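You operate a simulated robot arm through the tools that you are given. There is no shell and no other tool. Be economical: measure what you need, move in short steps, check, and stop when the job is done.

The job below is to be done with a simulated robot arm. You get a single attempt, and the scene is never put back.

## Task
Put the drop pin on top of the hose end on the flat end of the bench.

Only the result counts: the job must be done as asked and must still hold three seconds after the hand-in. Knocking over, shifting, dropping, spilling or breaking anything else fails it.

## Robot
A 7-joint arm with a two-finger parallel gripper, fixed in place. Base frame: the origin is at the foot of the arm, x ahead of it, y to its left, z up; the work surface is at about z = 0. Units: m, degrees, N and s.
With the tool pointing down near the work surface it reaches from about 0.24 to 0.62 m from the base axis. Its first joint turns from -66.0 to 66.0 degrees. Payload 2.6 kg.
The tool frame sits at the grasp point between the pads (the TCP): z along the fingers, y along the line on which they close. The tips reach 0.03 m beyond it. The gripper opens to 0.094 m. The fingers are 0.028 m wide and 0.01 m thick; the gripper's body (0.05 by 0.096 m) begins 0.055 m behind the TCP.
Orientation is that of the tool frame in the base frame, as a unit quaternion [x, y, z, w]. With the fingers straight down and closing along the base's y, the tool's x points along the base's -x, its y along +y and its z along -z.

## Interface
- The arm moves only by the tool servo_tool. Its argument "moves" is a list of rows, each an object of numbers (a shift or turn left out is 0, a gripper value left out holds the last): "dx", "dy", "dz": the shift along the base's x, y, z in m; "spin": the turn about the base's z in degrees. In form: [{"dx": .., "dy": .., "dz": .., "spin": ..}, ...]. A call has 1 to 10 rows; each row is the pose to reach, as a shift and turn from the pose commanded when the call began. "grip" is the opening, from 0 (shut) to 1 (fully open), set as the call begins (left out, the last holds). A row lasts 0.2 s, in which the tool goes at most 0.05 m and 8.6 degrees; a call with a longer step from one row to the next is refused whole, and so is a gripper value outside its range. A pose out of reach is approached as far as the arm can. The call stops where the force on the tool passes 40 N (or 10 N more than at its start, if that is more) or the arm is blocked; 0.2 s more then pass. The fingers move at their own pace (about 0.072 m/s each) and stop on an object; they squeeze with about 34 N. The grip force told is the motor's: it shows also when the fingers shut on nothing. Time passes only in rows, and 0.2 s behind the last, so rows that repeat a pose let the fingers close. It gives the time, the measured TCP pose, the force on the tool (base axes), the opening and the grip force at its end, in the units of the frame above (readings bear some noise).
- Cameras (640 x 400 px; columns grow to the right, rows downward): "scene" is fixed at [0.0457, 0.4371, 0.5691]; the picture's right is [-0.66, -0.75, 0.00], its down [-0.39, 0.34, -0.86] and it looks along [0.64, -0.57, -0.52] (base axes); focal length 253 px, centre (320, 200). "wrist" rides on the gripper at [-0.037, 0, -0.058] in the tool frame; the picture's right is [0.00, -1.00, 0.00], its down [0.97, 0.00, -0.24] and it looks along [0.24, 0.00, 0.97] (tool axes); focal length 218 px, centre (320, 200). There is no depth. A picture from a camera that has moved, and an enlarged one, comes with that camera's place and axes in the base frame and with its lens.
- capture(camera): a new picture of that camera. No time passes.
- zoom(camera, box): a new picture of the part [left, top, right, bottom] of that camera's present view, enlarged. No time passes.
- sign_off(): hands the job in; it is judged then, once.

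Work in short steps. Places have to be worked out from the pictures, the camera data and where the tool is seen: move nearer, look again, correct. Check each grasp and each placing, and mend what went wrong. You have 90 turns and 46 pictures in all, those below and enlarged ones among them. Open the gripper and draw the arm clear of the work before you hand the job in, unless the task says otherwise; then end with one line.

The tools are called as a command line: name --argument value ..., lists and objects as JSON in quotes. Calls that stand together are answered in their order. servo_tool: Moves the arm, as the interface text tells. Its arguments: {"type":"object","properties":{"moves":{"type":"array","items":{"type":"object","properties":{"dx":{"type":"number"},"dy":{"type":"number"},"dz":{"type":"number"},"spin":{"type":"number"}}}},"grip":{"type":"number"}},"required":["moves"]} The other tools are called the same way: capture (camera) takes a picture; zoom (camera, box) takes an enlarged picture of a part of a camera's view; sign_off () hands the job in.

At the start:

```text
time: 0.0
tool_pos: [0.3074, 0.2282, 0.4057]
tcp_rot: [0.0, 1.0, 0.0, 0.0]
wrist_force: [-0.2, 0.5, -0.2]
width: 0.094
grasp_force: 0.1
```

scene: 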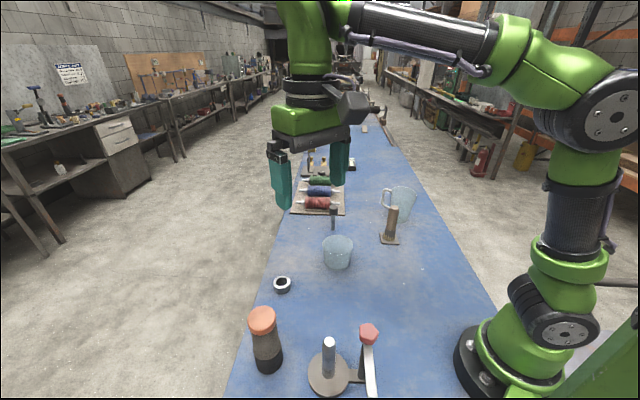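
wrist: 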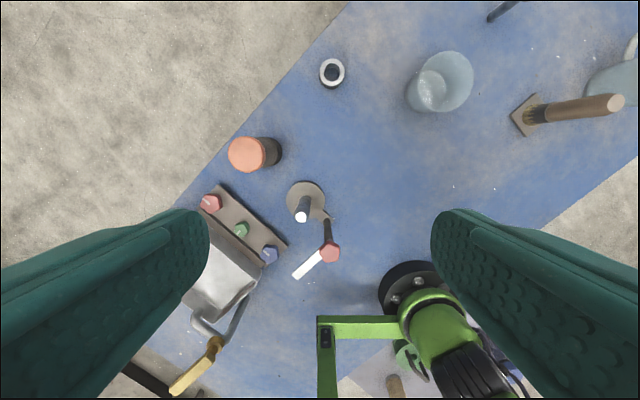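

I start by enlarging the scene to identify the drop pin and the hose end.

zoom --camera "scene" --box '[260, 130, 440, 250]'

zoom --camera "scene" --box '[220, 250, 430, 400]'

zoom --camera "wrist" --box '[180, 0, 640, 290]'

```text
3.33 times, centred on (350, 190) of scene
camera zoom: at [0.0457, 0.4371, 0.5691], right [-0.66, -0.75, 0.0], down [-0.39, 0.34, -0.86], along [0.64, -0.57, -0.52], focal length 843 px, centre (220, 233)
```

zoom: 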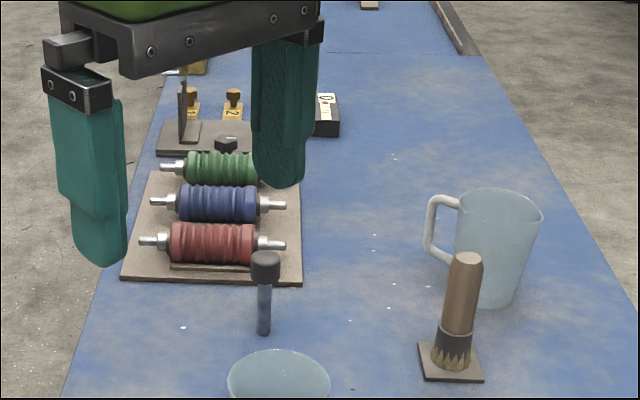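

```text
2.67 times, centred on (325, 325) of scene
camera zoom: at [0.0457, 0.4371, 0.5691], right [-0.66, -0.75, 0.0], down [-0.39, 0.34, -0.86], along [0.64, -0.57, -0.52], focal length 674 px, centre (307, -133)
```

zoom: 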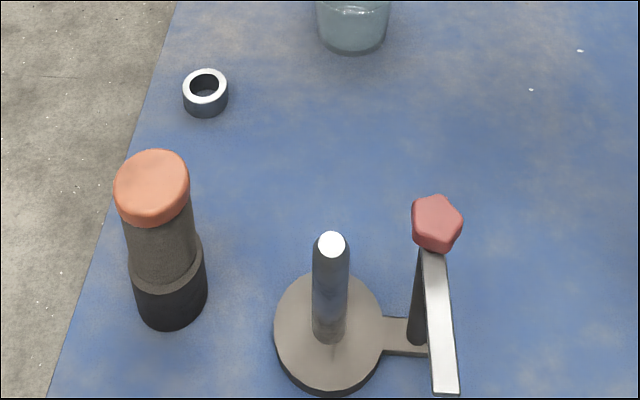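

```text
1.38 times, centred on (410, 145) of wrist
camera zoom: at [0.3441, 0.2279, 0.4637], right [0.0, -1.0, 0.0], down [-0.97, 0.0, 0.24], along [-0.24, 0.0, -0.97], focal length 301 px, centre (196, 276)
```

zoom: 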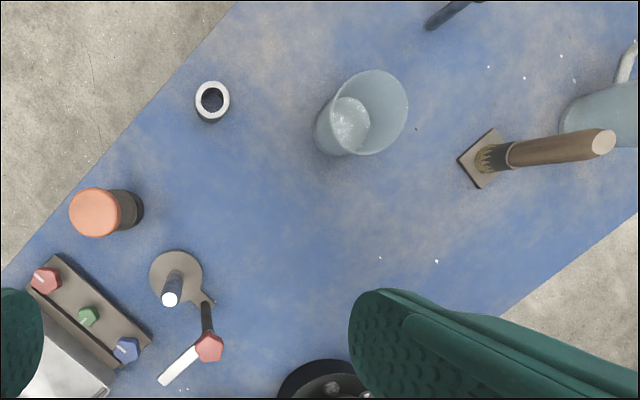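

The pin with the black head stands near (0.56,-0.08); the hose end is not yet clear. I move the hand over the bench middle to look closer.

servo_tool --moves '[{"dx": 0.02, "dy": -0.04}, {"dx": 0.04, "dy": -0.08}, {"dx": 0.05, "dy": -0.12}, {"dx": 0.06, "dy": -0.16}, {"dx": 0.07, "dy": -0.2}, {"dx": 0.08, "dy": -0.24}]'

capture --camera "wrist"

capture --camera "scene"

```text
time: 1.4
tool_pos: [0.3872, -0.0138, 0.4062]
tcp_rot: [0.0, 1.0, 0.0, -0.001]
wrist_force: [0.0, 0.0, -0.1]
width: 0.0941
grasp_force: 0.2
```

```text
40 pictures are left
camera wrist: at [0.4238, -0.0125, 0.4633], right [0.0, -1.0, 0.0], down [-0.97, 0.0, 0.24], along [-0.24, 0.0, -0.97], focal length 218 px, centre (320, 200)
```

wrist: 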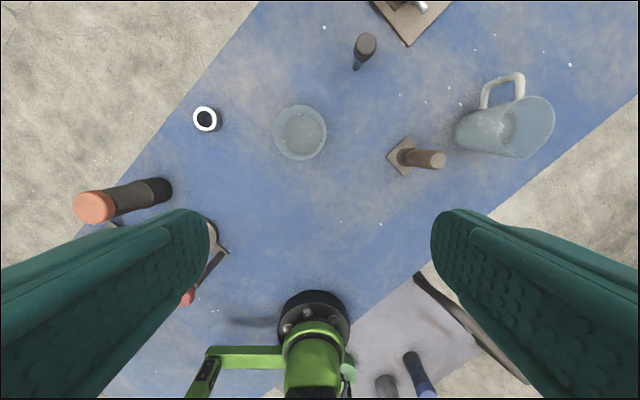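

```text
39 pictures are left
```

scene: 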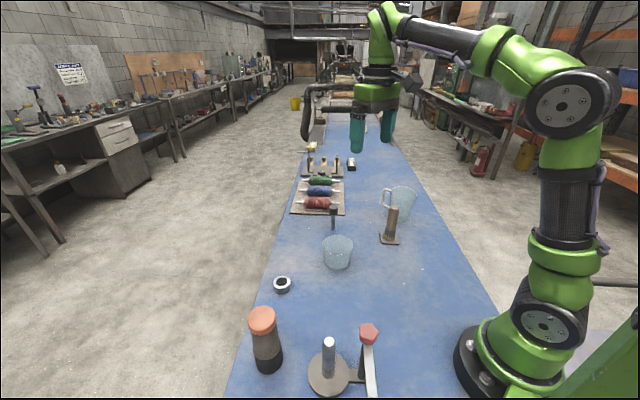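

The view is clearer now; I enlarge the far part of the bench and the parts by the arm's foot to search for other candidates.

zoom --camera "scene" --box '[270, 120, 430, 220]'

zoom --camera "wrist" --box '[160, 0, 560, 250]'

zoom --camera "wrist" --box '[340, 260, 560, 400]'

```text
4.00 times, centred on (350, 170) of scene
camera zoom: at [0.0457, 0.4371, 0.5691], right [-0.66, -0.75, 0.0], down [-0.39, 0.34, -0.86], along [0.64, -0.57, -0.52], focal length 1011 px, centre (200, 320)
```

zoom: 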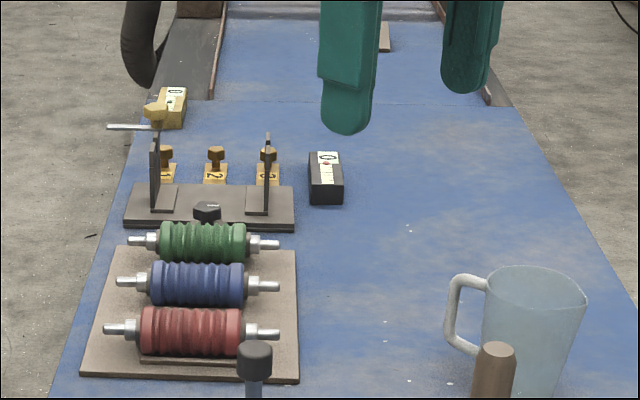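

```text
1.60 times, centred on (360, 125) of wrist
camera zoom: at [0.4238, -0.0125, 0.4633], right [0.0, -1.0, 0.0], down [-0.97, 0.0, 0.24], along [-0.24, 0.0, -0.97], focal length 349 px, centre (256, 320)
```

zoom: 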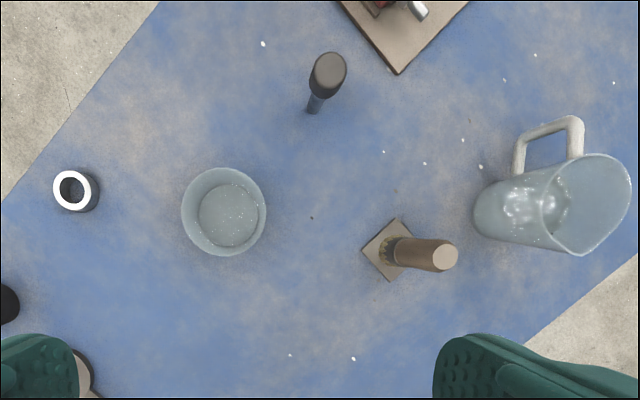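

```text
2.86 times, centred on (450, 330) of wrist
camera zoom: at [0.4238, -0.0125, 0.4633], right [0.0, -1.0, 0.0], down [-0.97, 0.0, 0.24], along [-0.24, 0.0, -0.97], focal length 624 px, centre (-51, -171)
```

zoom: 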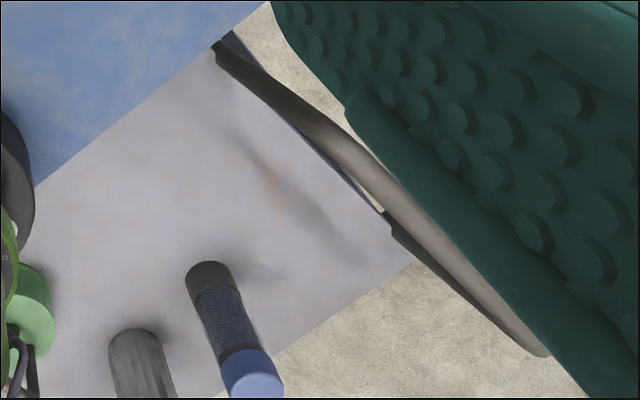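

There is a grey section behind the arm with a blue-capped cylinder, similar to the orange-capped one. I go nearer to view both ends.

servo_tool --moves '[{"dx": -0.03, "dy": -0.04}, {"dx": -0.06, "dy": -0.08, "dz": 0.02}, {"dx": -0.09, "dy": -0.12, "dz": 0.04}, {"dx": -0.12, "dy": -0.16, "dz": 0.06}, {"dx": -0.15, "dy": -0.2, "dz": 0.06}, {"dx": -0.18, "dy": -0.24, "dz": 0.06}]'

capture --camera "wrist"

zoom --camera "scene" --box '[220, 260, 440, 400]'

```text
refused: row 2 steps farther than a row can; nothing moved
```

```text
35 pictures are left
camera wrist: at [0.4238, -0.0125, 0.4633], right [0.0, -1.0, 0.0], down [-0.97, 0.0, 0.24], along [-0.24, 0.0, -0.97], focal length 218 px, centre (320, 200)
```

wrist: 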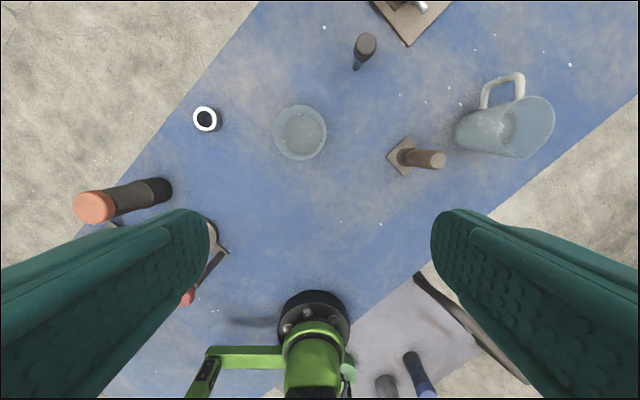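

```text
2.86 times, centred on (330, 330) of scene
camera zoom: at [0.0457, 0.4371, 0.5691], right [-0.66, -0.75, 0.0], down [-0.39, 0.34, -0.86], along [0.64, -0.57, -0.52], focal length 722 px, centre (291, -171)
```

zoom: 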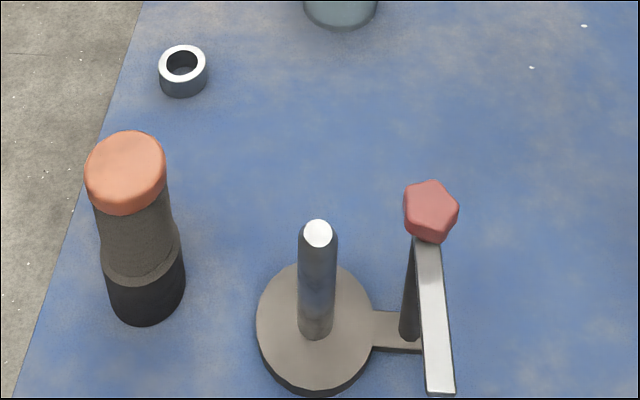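

The step was slightly too long; I repeat it with shorter rows.

servo_tool --moves '[{"dx": -0.025, "dy": -0.035}, {"dx": -0.05, "dy": -0.07, "dz": 0.01}, {"dx": -0.075, "dy": -0.105, "dz": 0.02}, {"dx": -0.1, "dy": -0.14, "dz": 0.03}, {"dx": -0.125, "dy": -0.175, "dz": 0.04}, {"dx": -0.15, "dy": -0.21, "dz": 0.05}]'

capture --camera "wrist"

```text
time: 2.8
tool_pos: [0.2366, -0.2237, 0.4567]
tcp_rot: [0.0, 1.0, 0.0, 0.0]
wrist_force: [0.0, 0.2, -0.2]
width: 0.094
grasp_force: 0.0
```

```text
33 pictures are left
camera wrist: at [0.2743, -0.2229, 0.5143], right [0.0, -1.0, 0.0], down [-0.97, 0.0, 0.24], along [-0.24, 0.0, -0.97], focal length 218 px, centre (320, 200)
```

wrist: 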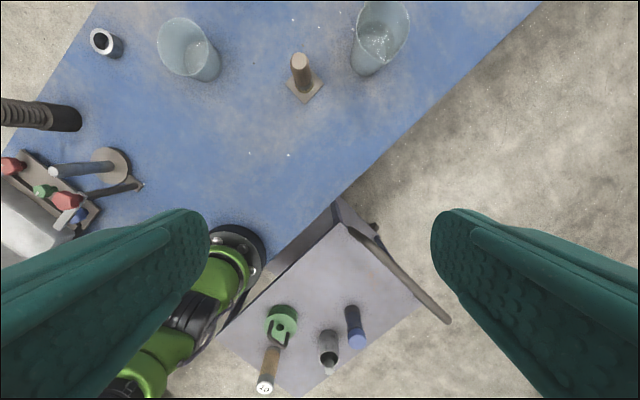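

The grey tray carries a blue-capped piece like the orange one; I enlarge both for comparison.

zoom --camera "wrist" --box '[220, 190, 460, 400]'

zoom --camera "wrist" --box '[0, 80, 160, 240]'

```text
1.90 times, centred on (340, 295) of wrist
camera zoom: at [0.2743, -0.2229, 0.5143], right [0.0, -1.0, 0.0], down [-0.97, 0.0, 0.24], along [-0.24, 0.0, -0.97], focal length 416 px, centre (282, 19)
```

zoom: 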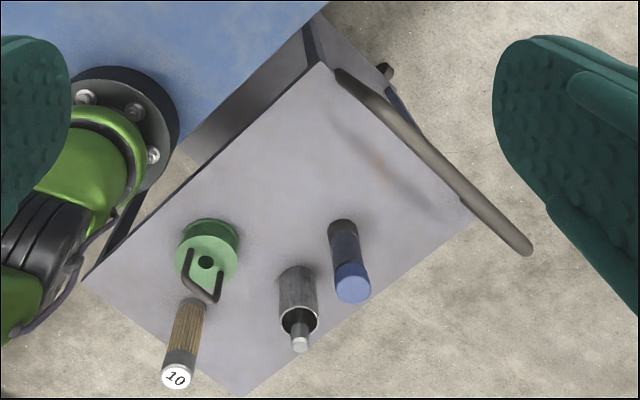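

```text
2.50 times, centred on (80, 160) of wrist
camera zoom: at [0.2743, -0.2229, 0.5143], right [0.0, -1.0, 0.0], down [-0.97, 0.0, 0.24], along [-0.24, 0.0, -0.97], focal length 546 px, centre (920, 300)
```

zoom: 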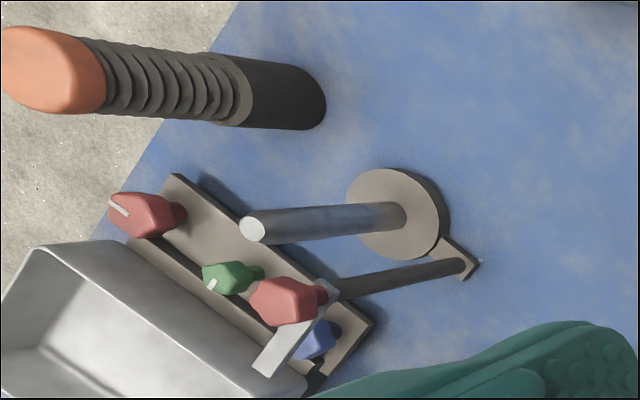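

I check the far end of the bench for another hose now that the arm is elsewhere.

zoom --camera "scene" --box '[270, 60, 430, 160]'

capture --camera "scene"

```text
4.00 times, centred on (350, 110) of scene
camera zoom: at [0.0457, 0.4371, 0.5691], right [-0.66, -0.75, 0.0], down [-0.39, 0.34, -0.86], along [0.64, -0.57, -0.52], focal length 1011 px, centre (200, 560)
```

zoom: 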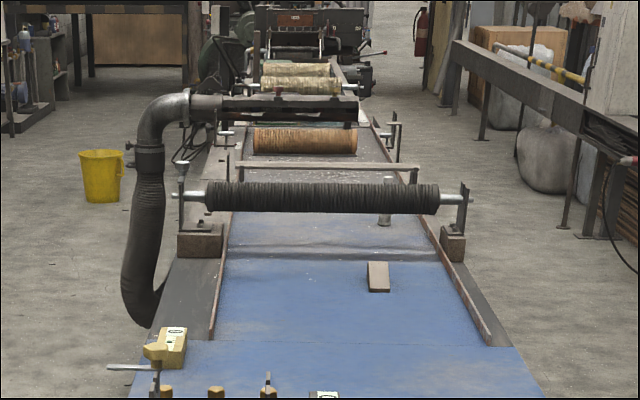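

```text
29 pictures are left
```

scene: 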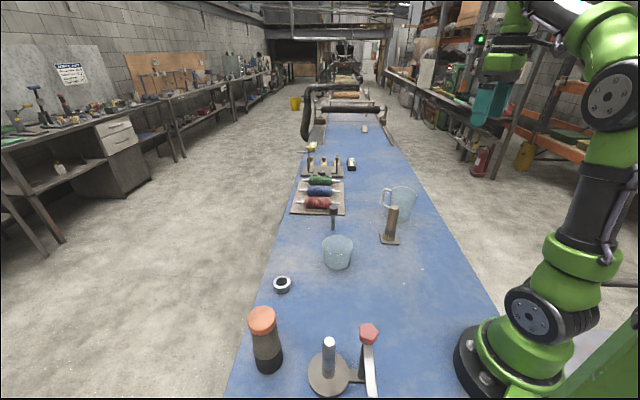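

The far machine confirms that the near, orange-topped ribbed piece at about (0.315,0.335), 0.16 m tall, is the hose end on the flat end; the headed pin stands near (0.562,-0.081), top about 0.095. I move nearer to the pin for a close look.

servo_tool --moves '[{"dx": 0.03, "dy": 0.02, "dz": -0.02}, {"dx": 0.06, "dy": 0.04, "dz": -0.04}, {"dx": 0.09, "dy": 0.06, "dz": -0.06}, {"dx": 0.12, "dy": 0.08, "dz": -0.08}, {"dx": 0.15, "dy": 0.1, "dz": -0.1}, {"dx": 0.18, "dy": 0.12, "dz": -0.12}, {"dx": 0.2, "dy": 0.143, "dz": -0.15}, {"dx": 0.213, "dy": 0.143, "dz": -0.19}, {"dx": 0.213, "dy": 0.143, "dz": -0.22}]'

capture --camera "wrist"

```text
time: 4.8
tool_pos: [0.4503, -0.0788, 0.237]
tcp_rot: [0.0, 1.0, 0.001, 0.001]
wrist_force: [0.4, -0.7, 0.2]
width: 0.0942
grasp_force: 0.0
```

```text
28 pictures are left
camera wrist: at [0.487, -0.0786, 0.2941], right [0.0, -1.0, 0.0], down [-0.97, 0.0, 0.24], along [-0.24, 0.0, -0.97], focal length 218 px, centre (320, 200)
```

wrist: 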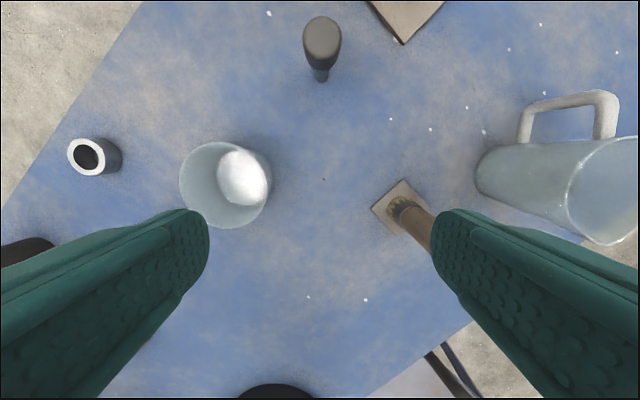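

zoom --camera "wrist" --box '[260, 0, 420, 100]'

zoom --camera "scene" --box '[300, 190, 364, 240]'

```text
4.00 times, centred on (340, 50) of wrist
camera zoom: at [0.487, -0.0786, 0.2941], right [0.0, -1.0, 0.0], down [-0.97, 0.0, 0.24], along [-0.24, 0.0, -0.97], focal length 873 px, centre (240, 800)
```

zoom: 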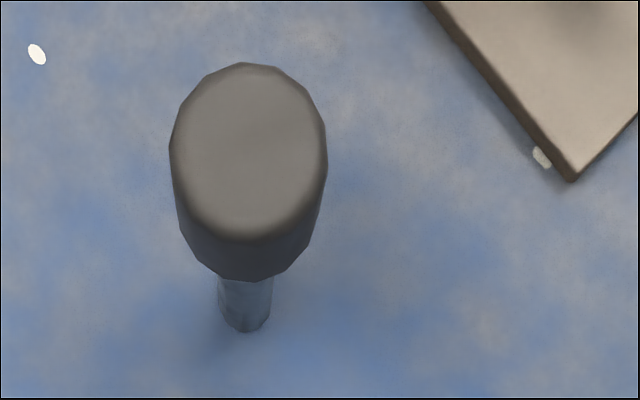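

```text
8.00 times, centred on (332, 215) of scene
camera zoom: at [0.0457, 0.4371, 0.5691], right [-0.66, -0.75, 0.0], down [-0.39, 0.34, -0.86], along [0.64, -0.57, -0.52], focal length 2023 px, centre (224, 80)
```

zoom: 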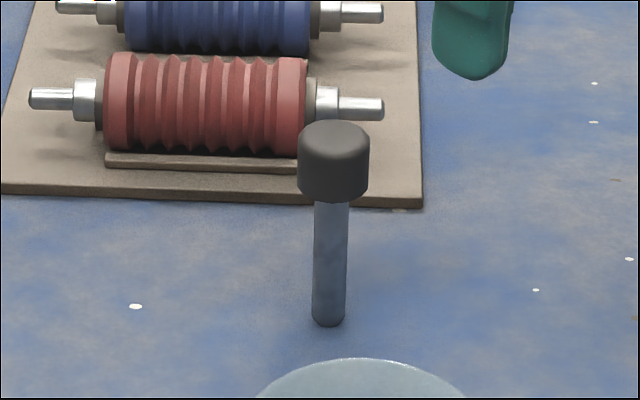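

The pin stands free on its shaft, flat head about 32 mm wide, top at z≈0.1, axis near (0.563,-0.080). I move above it, tips well over the head, and check alignment.

servo_tool --moves '[{"dx": 0.04}, {"dx": 0.08}, {"dx": 0.113, "dy": -0.001}, {"dx": 0.113, "dy": -0.001, "dz": -0.04}]' --grip 0.8

capture --camera "wrist"

```text
time: 5.8
tool_pos: [0.5625, -0.081, 0.1968]
tcp_rot: [0.001, 1.0, 0.0, 0.0]
wrist_force: [0.0, 0.4, -0.8]
width: 0.0753
grasp_force: 0.1
```

```text
25 pictures are left
camera wrist: at [0.5992, -0.0798, 0.254], right [0.0, -1.0, 0.0], down [-0.97, 0.0, 0.24], along [-0.24, 0.0, -0.97], focal length 218 px, centre (320, 200)
```

wrist: 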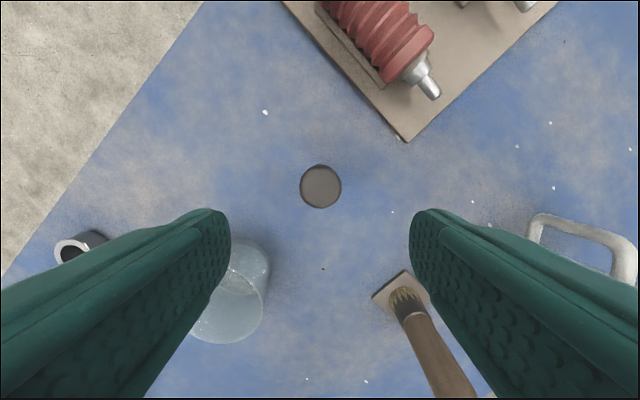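

The head centre is at about (0.569,-0.080), so the tool goes 6 mm forward and descends straddling the head to z≈0.082, then I check.

servo_tool --moves '[{"dx": 0.007, "dy": 0.001}, {"dx": 0.007, "dy": 0.001, "dz": -0.04}, {"dx": 0.007, "dy": 0.001, "dz": -0.08}, {"dx": 0.007, "dy": 0.001, "dz": -0.112}]'

capture --camera "wrist"

zoom --camera "scene" --box '[292, 165, 388, 240]'

```text
time: 6.8
tool_pos: [0.5696, -0.0791, 0.0837]
tcp_rot: [0.0, 1.0, 0.0, 0.0]
wrist_force: [0.4, 0.1, 0.4]
width: 0.0753
grasp_force: 0.1
```

```text
24 pictures are left
camera wrist: at [0.6068, -0.0789, 0.1413], right [0.0, -1.0, 0.0], down [-0.97, 0.0, 0.24], along [-0.24, 0.0, -0.97], focal length 218 px, centre (320, 200)
```

wrist: 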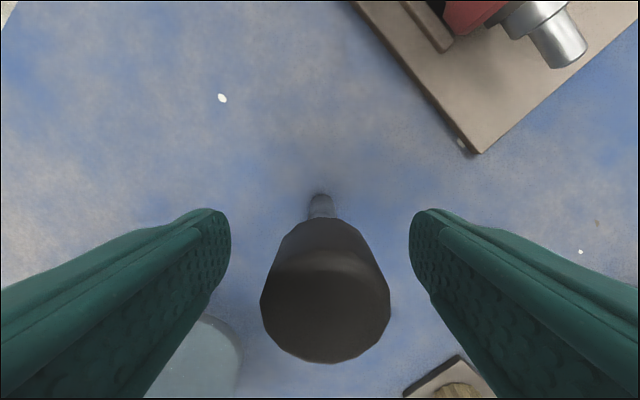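

```text
5.33 times, centred on (340, 202) of scene
camera zoom: at [0.0457, 0.4371, 0.5691], right [-0.66, -0.75, 0.0], down [-0.39, 0.34, -0.86], along [0.64, -0.57, -0.52], focal length 1348 px, centre (213, 187)
```

zoom: 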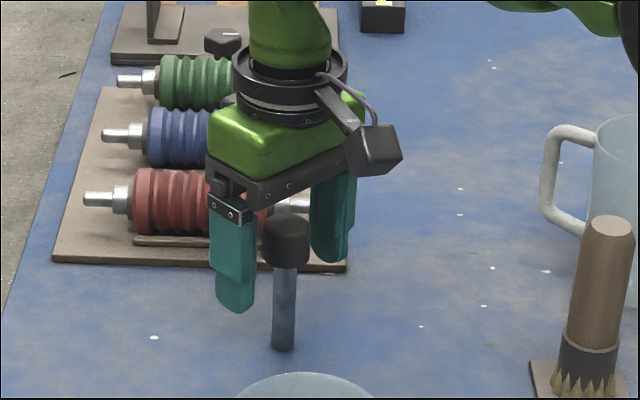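

The head is centred between the pads (within about 1 mm) and its middle is at TCP height. I close the gripper.

servo_tool --moves '[{"dy": -0.001}, {"dy": -0.001}, {"dy": -0.001}, {"dy": -0.001}]' --grip 0

capture --camera "wrist"

```text
time: 7.8
tool_pos: [0.5699, -0.0811, 0.0837]
tcp_rot: [0.0, 1.0, 0.0, 0.001]
wrist_force: [0.2, 0.2, -0.6]
width: 0.0305
grasp_force: 34.1
```

```text
22 pictures are left
camera wrist: at [0.607, -0.0802, 0.1414], right [0.0, -1.0, 0.0], down [-0.97, 0.0, 0.24], along [-0.24, 0.0, -0.97], focal length 218 px, centre (320, 200)
```

wrist: 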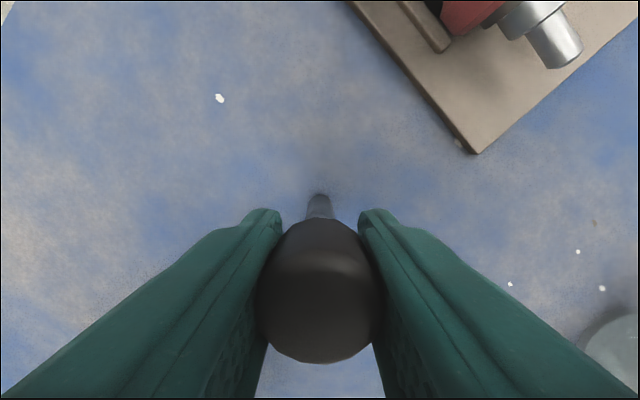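

The head is held at 30.5 mm with the shaft upright. I lift straight up.

servo_tool --moves '[{"dz": 0.02}, {"dz": 0.05}, {"dz": 0.09}, {"dz": 0.13}, {"dz": 0.17}, {"dz": 0.21}, {"dz": 0.25}]'

capture --camera "scene"

```text
time: 9.4
tool_pos: [0.5444, -0.0693, 0.3069]
tcp_rot: [0.002, 1.0, 0.001, -0.003]
wrist_force: [-0.3, 1.0, -0.5]
width: 0.0304
grasp_force: 33.6
out of reach, approached as far as the arm can: row 6, 7
```

```text
21 pictures are left
```

scene: 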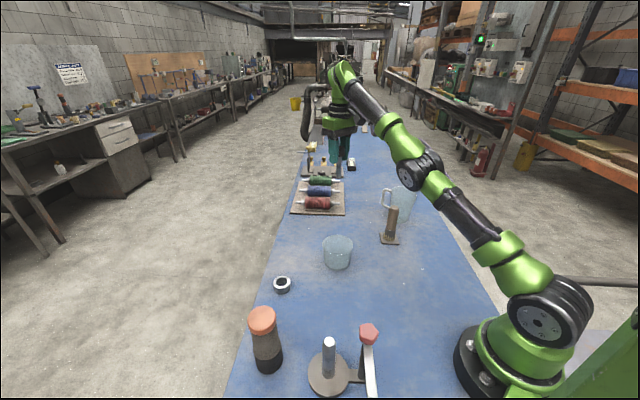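

The pin is lifted free, though the arm met its reach limit at height. I bring it back inwards and check the pose.

servo_tool --moves '[{"dx": -0.03, "dz": 0.0}, {"dx": -0.06, "dy": 0.02}, {"dx": -0.09, "dy": 0.05}, {"dx": -0.12, "dy": 0.08}, {"dx": -0.14, "dy": 0.12}, {"dx": -0.15, "dy": 0.16}, {"dx": -0.16, "dy": 0.2}]'

```text
time: 11.0
tool_pos: [0.3822, 0.1287, 0.3088]
tcp_rot: [0.0, 1.0, 0.001, 0.0]
wrist_force: [0.4, 1.0, -0.8]
width: 0.0305
grasp_force: 33.9
out of reach, approached as far as the arm can: row 1, 2, 3, 4
```

Pose is as commanded at (0.382,0.129,0.309). I go on to about (0.26,0.31,0.34), short of the hose end, so the camera looks down on the cap.

servo_tool --moves '[{"dx": -0.025, "dy": 0.03, "dz": 0.01}, {"dx": -0.05, "dy": 0.06, "dz": 0.02}, {"dx": -0.075, "dy": 0.09, "dz": 0.03}, {"dx": -0.1, "dy": 0.12, "dz": 0.04}, {"dx": -0.12, "dy": 0.15, "dz": 0.05}, {"dx": -0.12, "dy": 0.18, "dz": 0.05}]'

capture --camera "wrist"

capture --camera "scene"

```text
time: 12.4
tool_pos: [0.2617, 0.3097, 0.3565]
tcp_rot: [0.0, 1.0, 0.0, 0.0]
wrist_force: [-0.4, 0.1, -0.5]
width: 0.0305
grasp_force: 34.1
```

```text
20 pictures are left
camera wrist: at [0.2993, 0.3101, 0.4147], right [0.0, -1.0, 0.0], down [-0.97, 0.0, 0.24], along [-0.24, 0.0, -0.97], focal length 218 px, centre (320, 200)
```

wrist: 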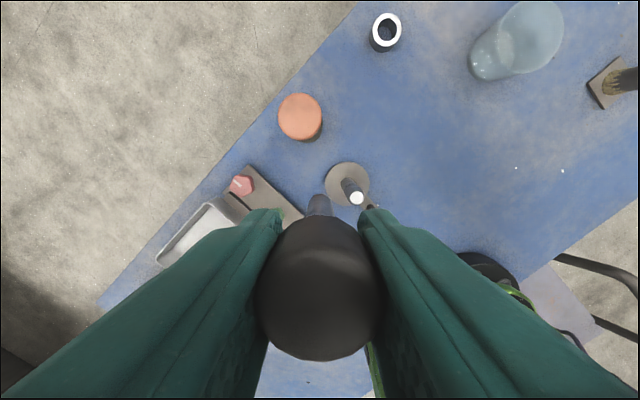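

```text
19 pictures are left
```

scene: 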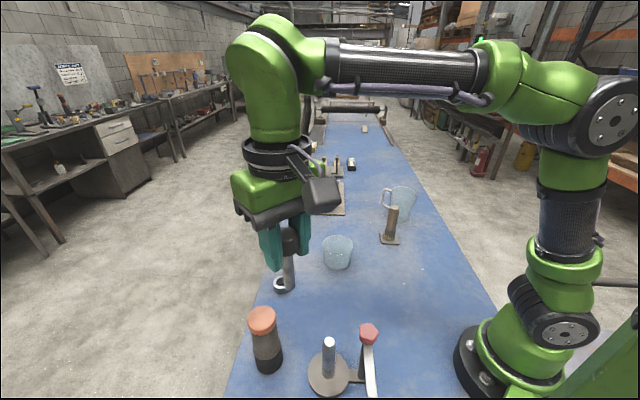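

Triangulating three views puts the cap centre at about (0.332,0.333), top z≈0.146. I move so the camera is directly over it to refine and see whether the top is flat.

servo_tool --moves '[{"dx": 0.02, "dy": 0.012, "dz": -0.02}, {"dx": 0.033, "dy": 0.023, "dz": -0.05}]'

zoom --camera "wrist" --box '[240, 90, 400, 220]'

zoom --camera "scene" --box '[210, 240, 330, 380]'

```text
time: 13.0
tool_pos: [0.2951, 0.3331, 0.3068]
tcp_rot: [0.0, 1.0, 0.0, -0.001]
wrist_force: [0.4, -0.4, -0.2]
width: 0.0306
grasp_force: 33.8
```

```text
3.08 times, centred on (320, 155) of wrist
camera zoom: at [0.3323, 0.3331, 0.3646], right [0.0, -1.0, 0.0], down [-0.97, 0.0, 0.24], along [-0.24, 0.0, -0.97], focal length 672 px, centre (320, 338)
```

zoom: 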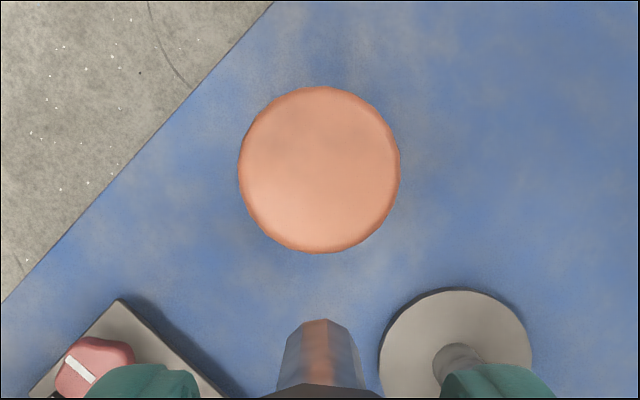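

```text
2.86 times, centred on (270, 310) of scene
camera zoom: at [0.0457, 0.4371, 0.5691], right [-0.66, -0.75, 0.0], down [-0.39, 0.34, -0.86], along [0.64, -0.57, -0.52], focal length 722 px, centre (463, -114)
```

zoom: 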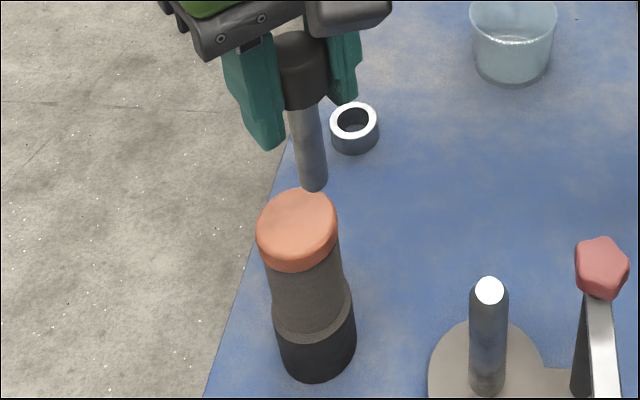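

The cap is flat, 51 mm wide, centred at (0.333,0.333). I move the pin over it, then lower to about 15 mm above.

servo_tool --moves '[{"dx": 0.02}, {"dx": 0.038}, {"dx": 0.038, "dz": -0.03}, {"dx": 0.038, "dz": -0.055}]'

zoom --camera "scene" --box '[210, 210, 330, 330]'

capture --camera "wrist"

```text
time: 14.0
tool_pos: [0.3338, 0.3332, 0.2529]
tcp_rot: [0.0, 1.0, 0.0, 0.0]
wrist_force: [0.8, 0.3, -0.4]
width: 0.0307
grasp_force: 34.1
```

```text
3.33 times, centred on (270, 270) of scene
camera zoom: at [0.0457, 0.4371, 0.5691], right [-0.66, -0.75, 0.0], down [-0.39, 0.34, -0.86], along [0.64, -0.57, -0.52], focal length 843 px, centre (487, -33)
```

zoom: 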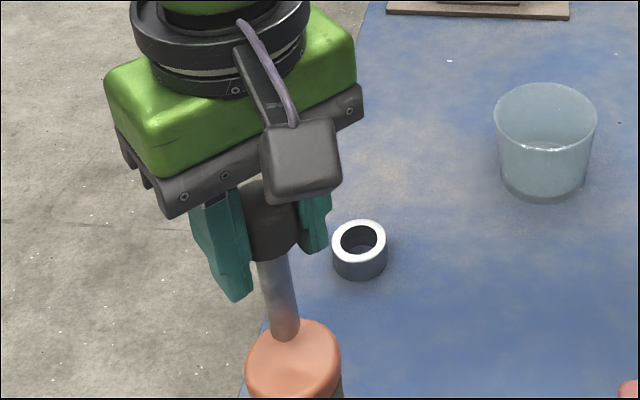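

```text
15 pictures are left
camera wrist: at [0.3712, 0.3333, 0.3098], right [0.0, -1.0, 0.0], down [-0.97, 0.0, 0.24], along [-0.24, 0.0, -0.97], focal length 218 px, centre (320, 200)
```

wrist: 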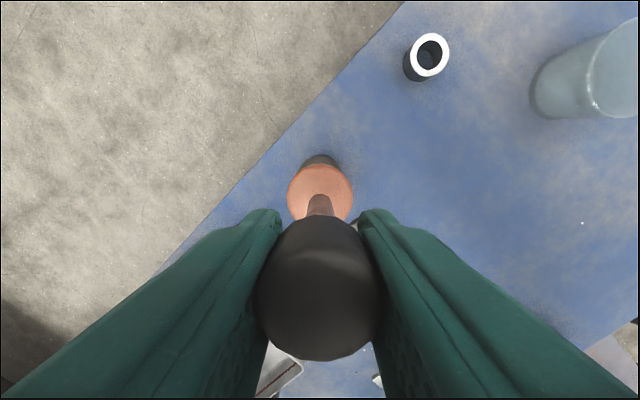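

The pin is over the cap within a few mm. I lower in small steps, watching the vertical force.

servo_tool --moves '[{"dz": -0.004}, {"dz": -0.008}, {"dz": -0.012}]'

zoom --camera "scene" --box '[230, 270, 310, 340]'

```text
time: 14.8
tool_pos: [0.3329, 0.3321, 0.2393]
tcp_rot: [-0.001, 1.0, 0.0, 0.001]
wrist_force: [-0.3, 0.5, -0.6]
width: 0.0305
grasp_force: 33.4
```

```text
5.71 times, centred on (270, 305) of scene
camera zoom: at [0.0457, 0.4371, 0.5691], right [-0.66, -0.75, 0.0], down [-0.39, 0.34, -0.86], along [0.64, -0.57, -0.52], focal length 1445 px, centre (606, -400)
```

zoom: 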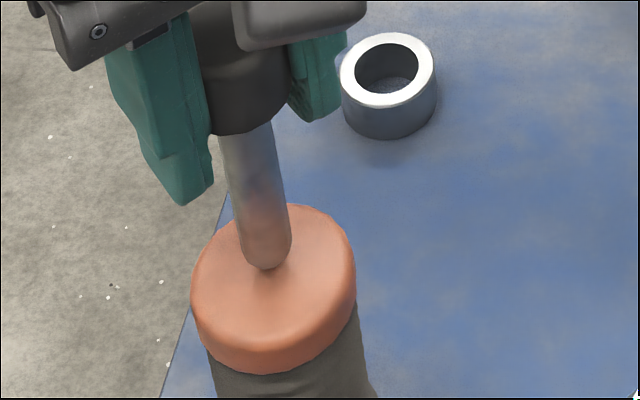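

About 6 mm gap remains; I continue down in 1–2 mm rows.

servo_tool --moves '[{"dz": -0.0015}, {"dz": -0.003}, {"dz": -0.0045}]'

```text
time: 15.6
tool_pos: [0.3339, 0.3326, 0.2341]
tcp_rot: [0.001, 1.0, 0.0, 0.0]
wrist_force: [0.6, -0.4, -0.6]
width: 0.0306
grasp_force: 34.1
```

No contact yet; another 3 mm in 1 mm rows.

servo_tool --moves '[{"dz": -0.001}, {"dz": -0.002}, {"dz": -0.003}]'

zoom --camera "scene" --box '[230, 270, 310, 340]'

```text
time: 16.4
tool_pos: [0.3342, 0.333, 0.2343]
tcp_rot: [0.0, 1.0, 0.001, 0.001]
wrist_force: [-1.6, -1.1, 7.5]
width: 0.0307
grasp_force: 34.1
```

```text
5.71 times, centred on (270, 305) of scene
camera zoom: at [0.0457, 0.437, 0.5691], right [-0.66, -0.75, 0.0], down [-0.39, 0.34, -0.86], along [0.64, -0.57, -0.52], focal length 1445 px, centre (606, -400)
```

zoom: 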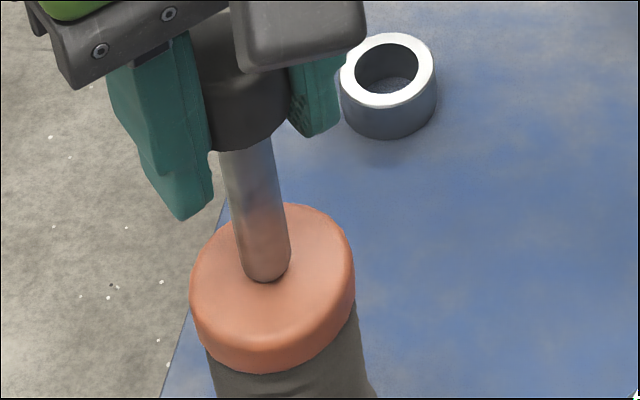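

Contact: 7.5 N upward, pin tip near the cap centre. I relieve most of the preload first.

servo_tool --moves '[{"dz": 0.001}, {"dz": 0.0015}, {"dz": 0.0015}]'

```text
time: 17.2
tool_pos: [0.3342, 0.3314, 0.2342]
tcp_rot: [0.0, 1.0, 0.0, 0.001]
wrist_force: [0.0, -0.8, 1.3]
width: 0.0304
grasp_force: 33.9
```

Only about 1 N is left, so the pin rests lightly on the cap. I open the gripper.

servo_tool --moves '[{"dz": 0}, {"dz": 0}, {"dz": 0}, {"dz": 0}, {"dz": 0}]' --grip 0.75

zoom --camera "scene" --box '[210, 210, 330, 380]'

capture --camera "wrist"

```text
time: 18.4
tool_pos: [0.3355, 0.3316, 0.2352]
tcp_rot: [0.0, 1.0, 0.0, 0.0]
wrist_force: [0.6, 0.2, -0.1]
width: 0.0704
grasp_force: 0.0
```

```text
2.35 times, centred on (270, 295) of scene
camera zoom: at [0.0457, 0.4371, 0.5691], right [-0.66, -0.75, 0.0], down [-0.39, 0.34, -0.86], along [0.64, -0.57, -0.52], focal length 595 px, centre (438, -24)
```

zoom: 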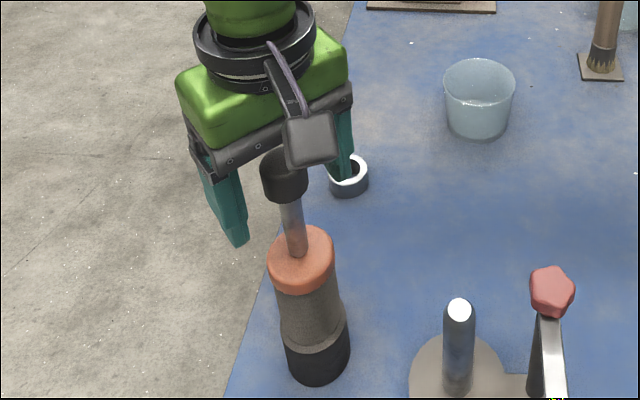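

```text
11 pictures are left
camera wrist: at [0.3709, 0.3333, 0.2917], right [0.0, -1.0, 0.0], down [-0.97, 0.0, 0.24], along [-0.24, 0.0, -0.97], focal length 218 px, centre (320, 200)
```

wrist: 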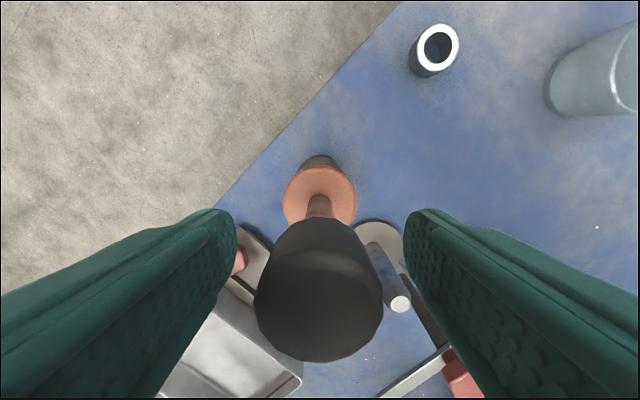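

The pin stands alone on the cap and both fingers are clear of the head. I rise straight up gently.

servo_tool --moves '[{"dz": 0.015}, {"dz": 0.035}, {"dz": 0.06}, {"dz": 0.09}, {"dz": 0.12}, {"dz": 0.15}]'

zoom --camera "scene" --box '[210, 210, 330, 380]'

```text
time: 19.8
tool_pos: [0.3344, 0.331, 0.3833]
tcp_rot: [0.0, 1.0, 0.0, 0.0]
wrist_force: [-0.3, 0.5, 0.4]
width: 0.0702
grasp_force: 0.0
```

```text
2.35 times, centred on (270, 295) of scene
camera zoom: at [0.0457, 0.4371, 0.5691], right [-0.66, -0.75, 0.0], down [-0.39, 0.34, -0.86], along [0.64, -0.57, -0.52], focal length 595 px, centre (438, -24)
```

zoom: 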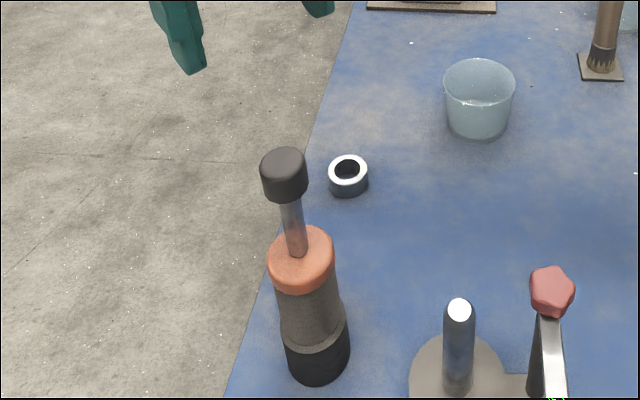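

The pin stands steady on the hose end. I draw the arm away sideways at height and check once more.

servo_tool --moves '[{"dx": 0.01, "dy": -0.04}, {"dx": 0.02, "dy": -0.08}, {"dx": 0.03, "dy": -0.12}, {"dx": 0.04, "dy": -0.16}, {"dx": 0.04, "dy": -0.2}, {"dx": 0.04, "dy": -0.2}, {"dx": 0.04, "dy": -0.2}]'

capture --camera "scene"

```text
time: 21.4
tool_pos: [0.3742, 0.1316, 0.384]
tcp_rot: [0.0, 1.0, 0.0, 0.0]
wrist_force: [0.3, 0.1, -0.1]
width: 0.0706
grasp_force: 0.0
```

```text
9 pictures are left
```

scene: 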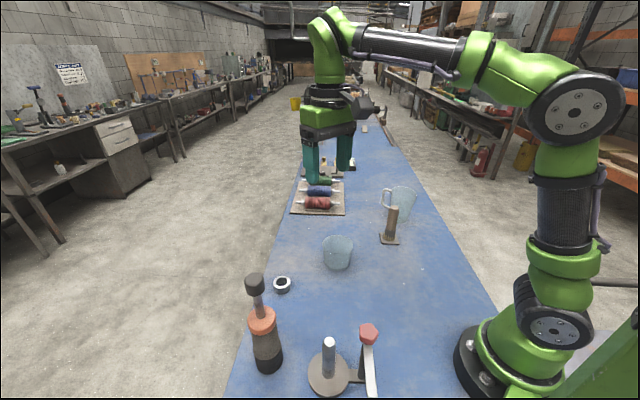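

The pin still stands on the hose end, nothing else has moved, and the arm is clear. I hand in.

sign_off

```text
The job is handed in.
```

The pin with the black head, which I took to be the drop pin, now stands upright on the orange-capped ribbed piece I took to be the hose end; it was still standing in the last picture, and nothing else appeared to have moved.
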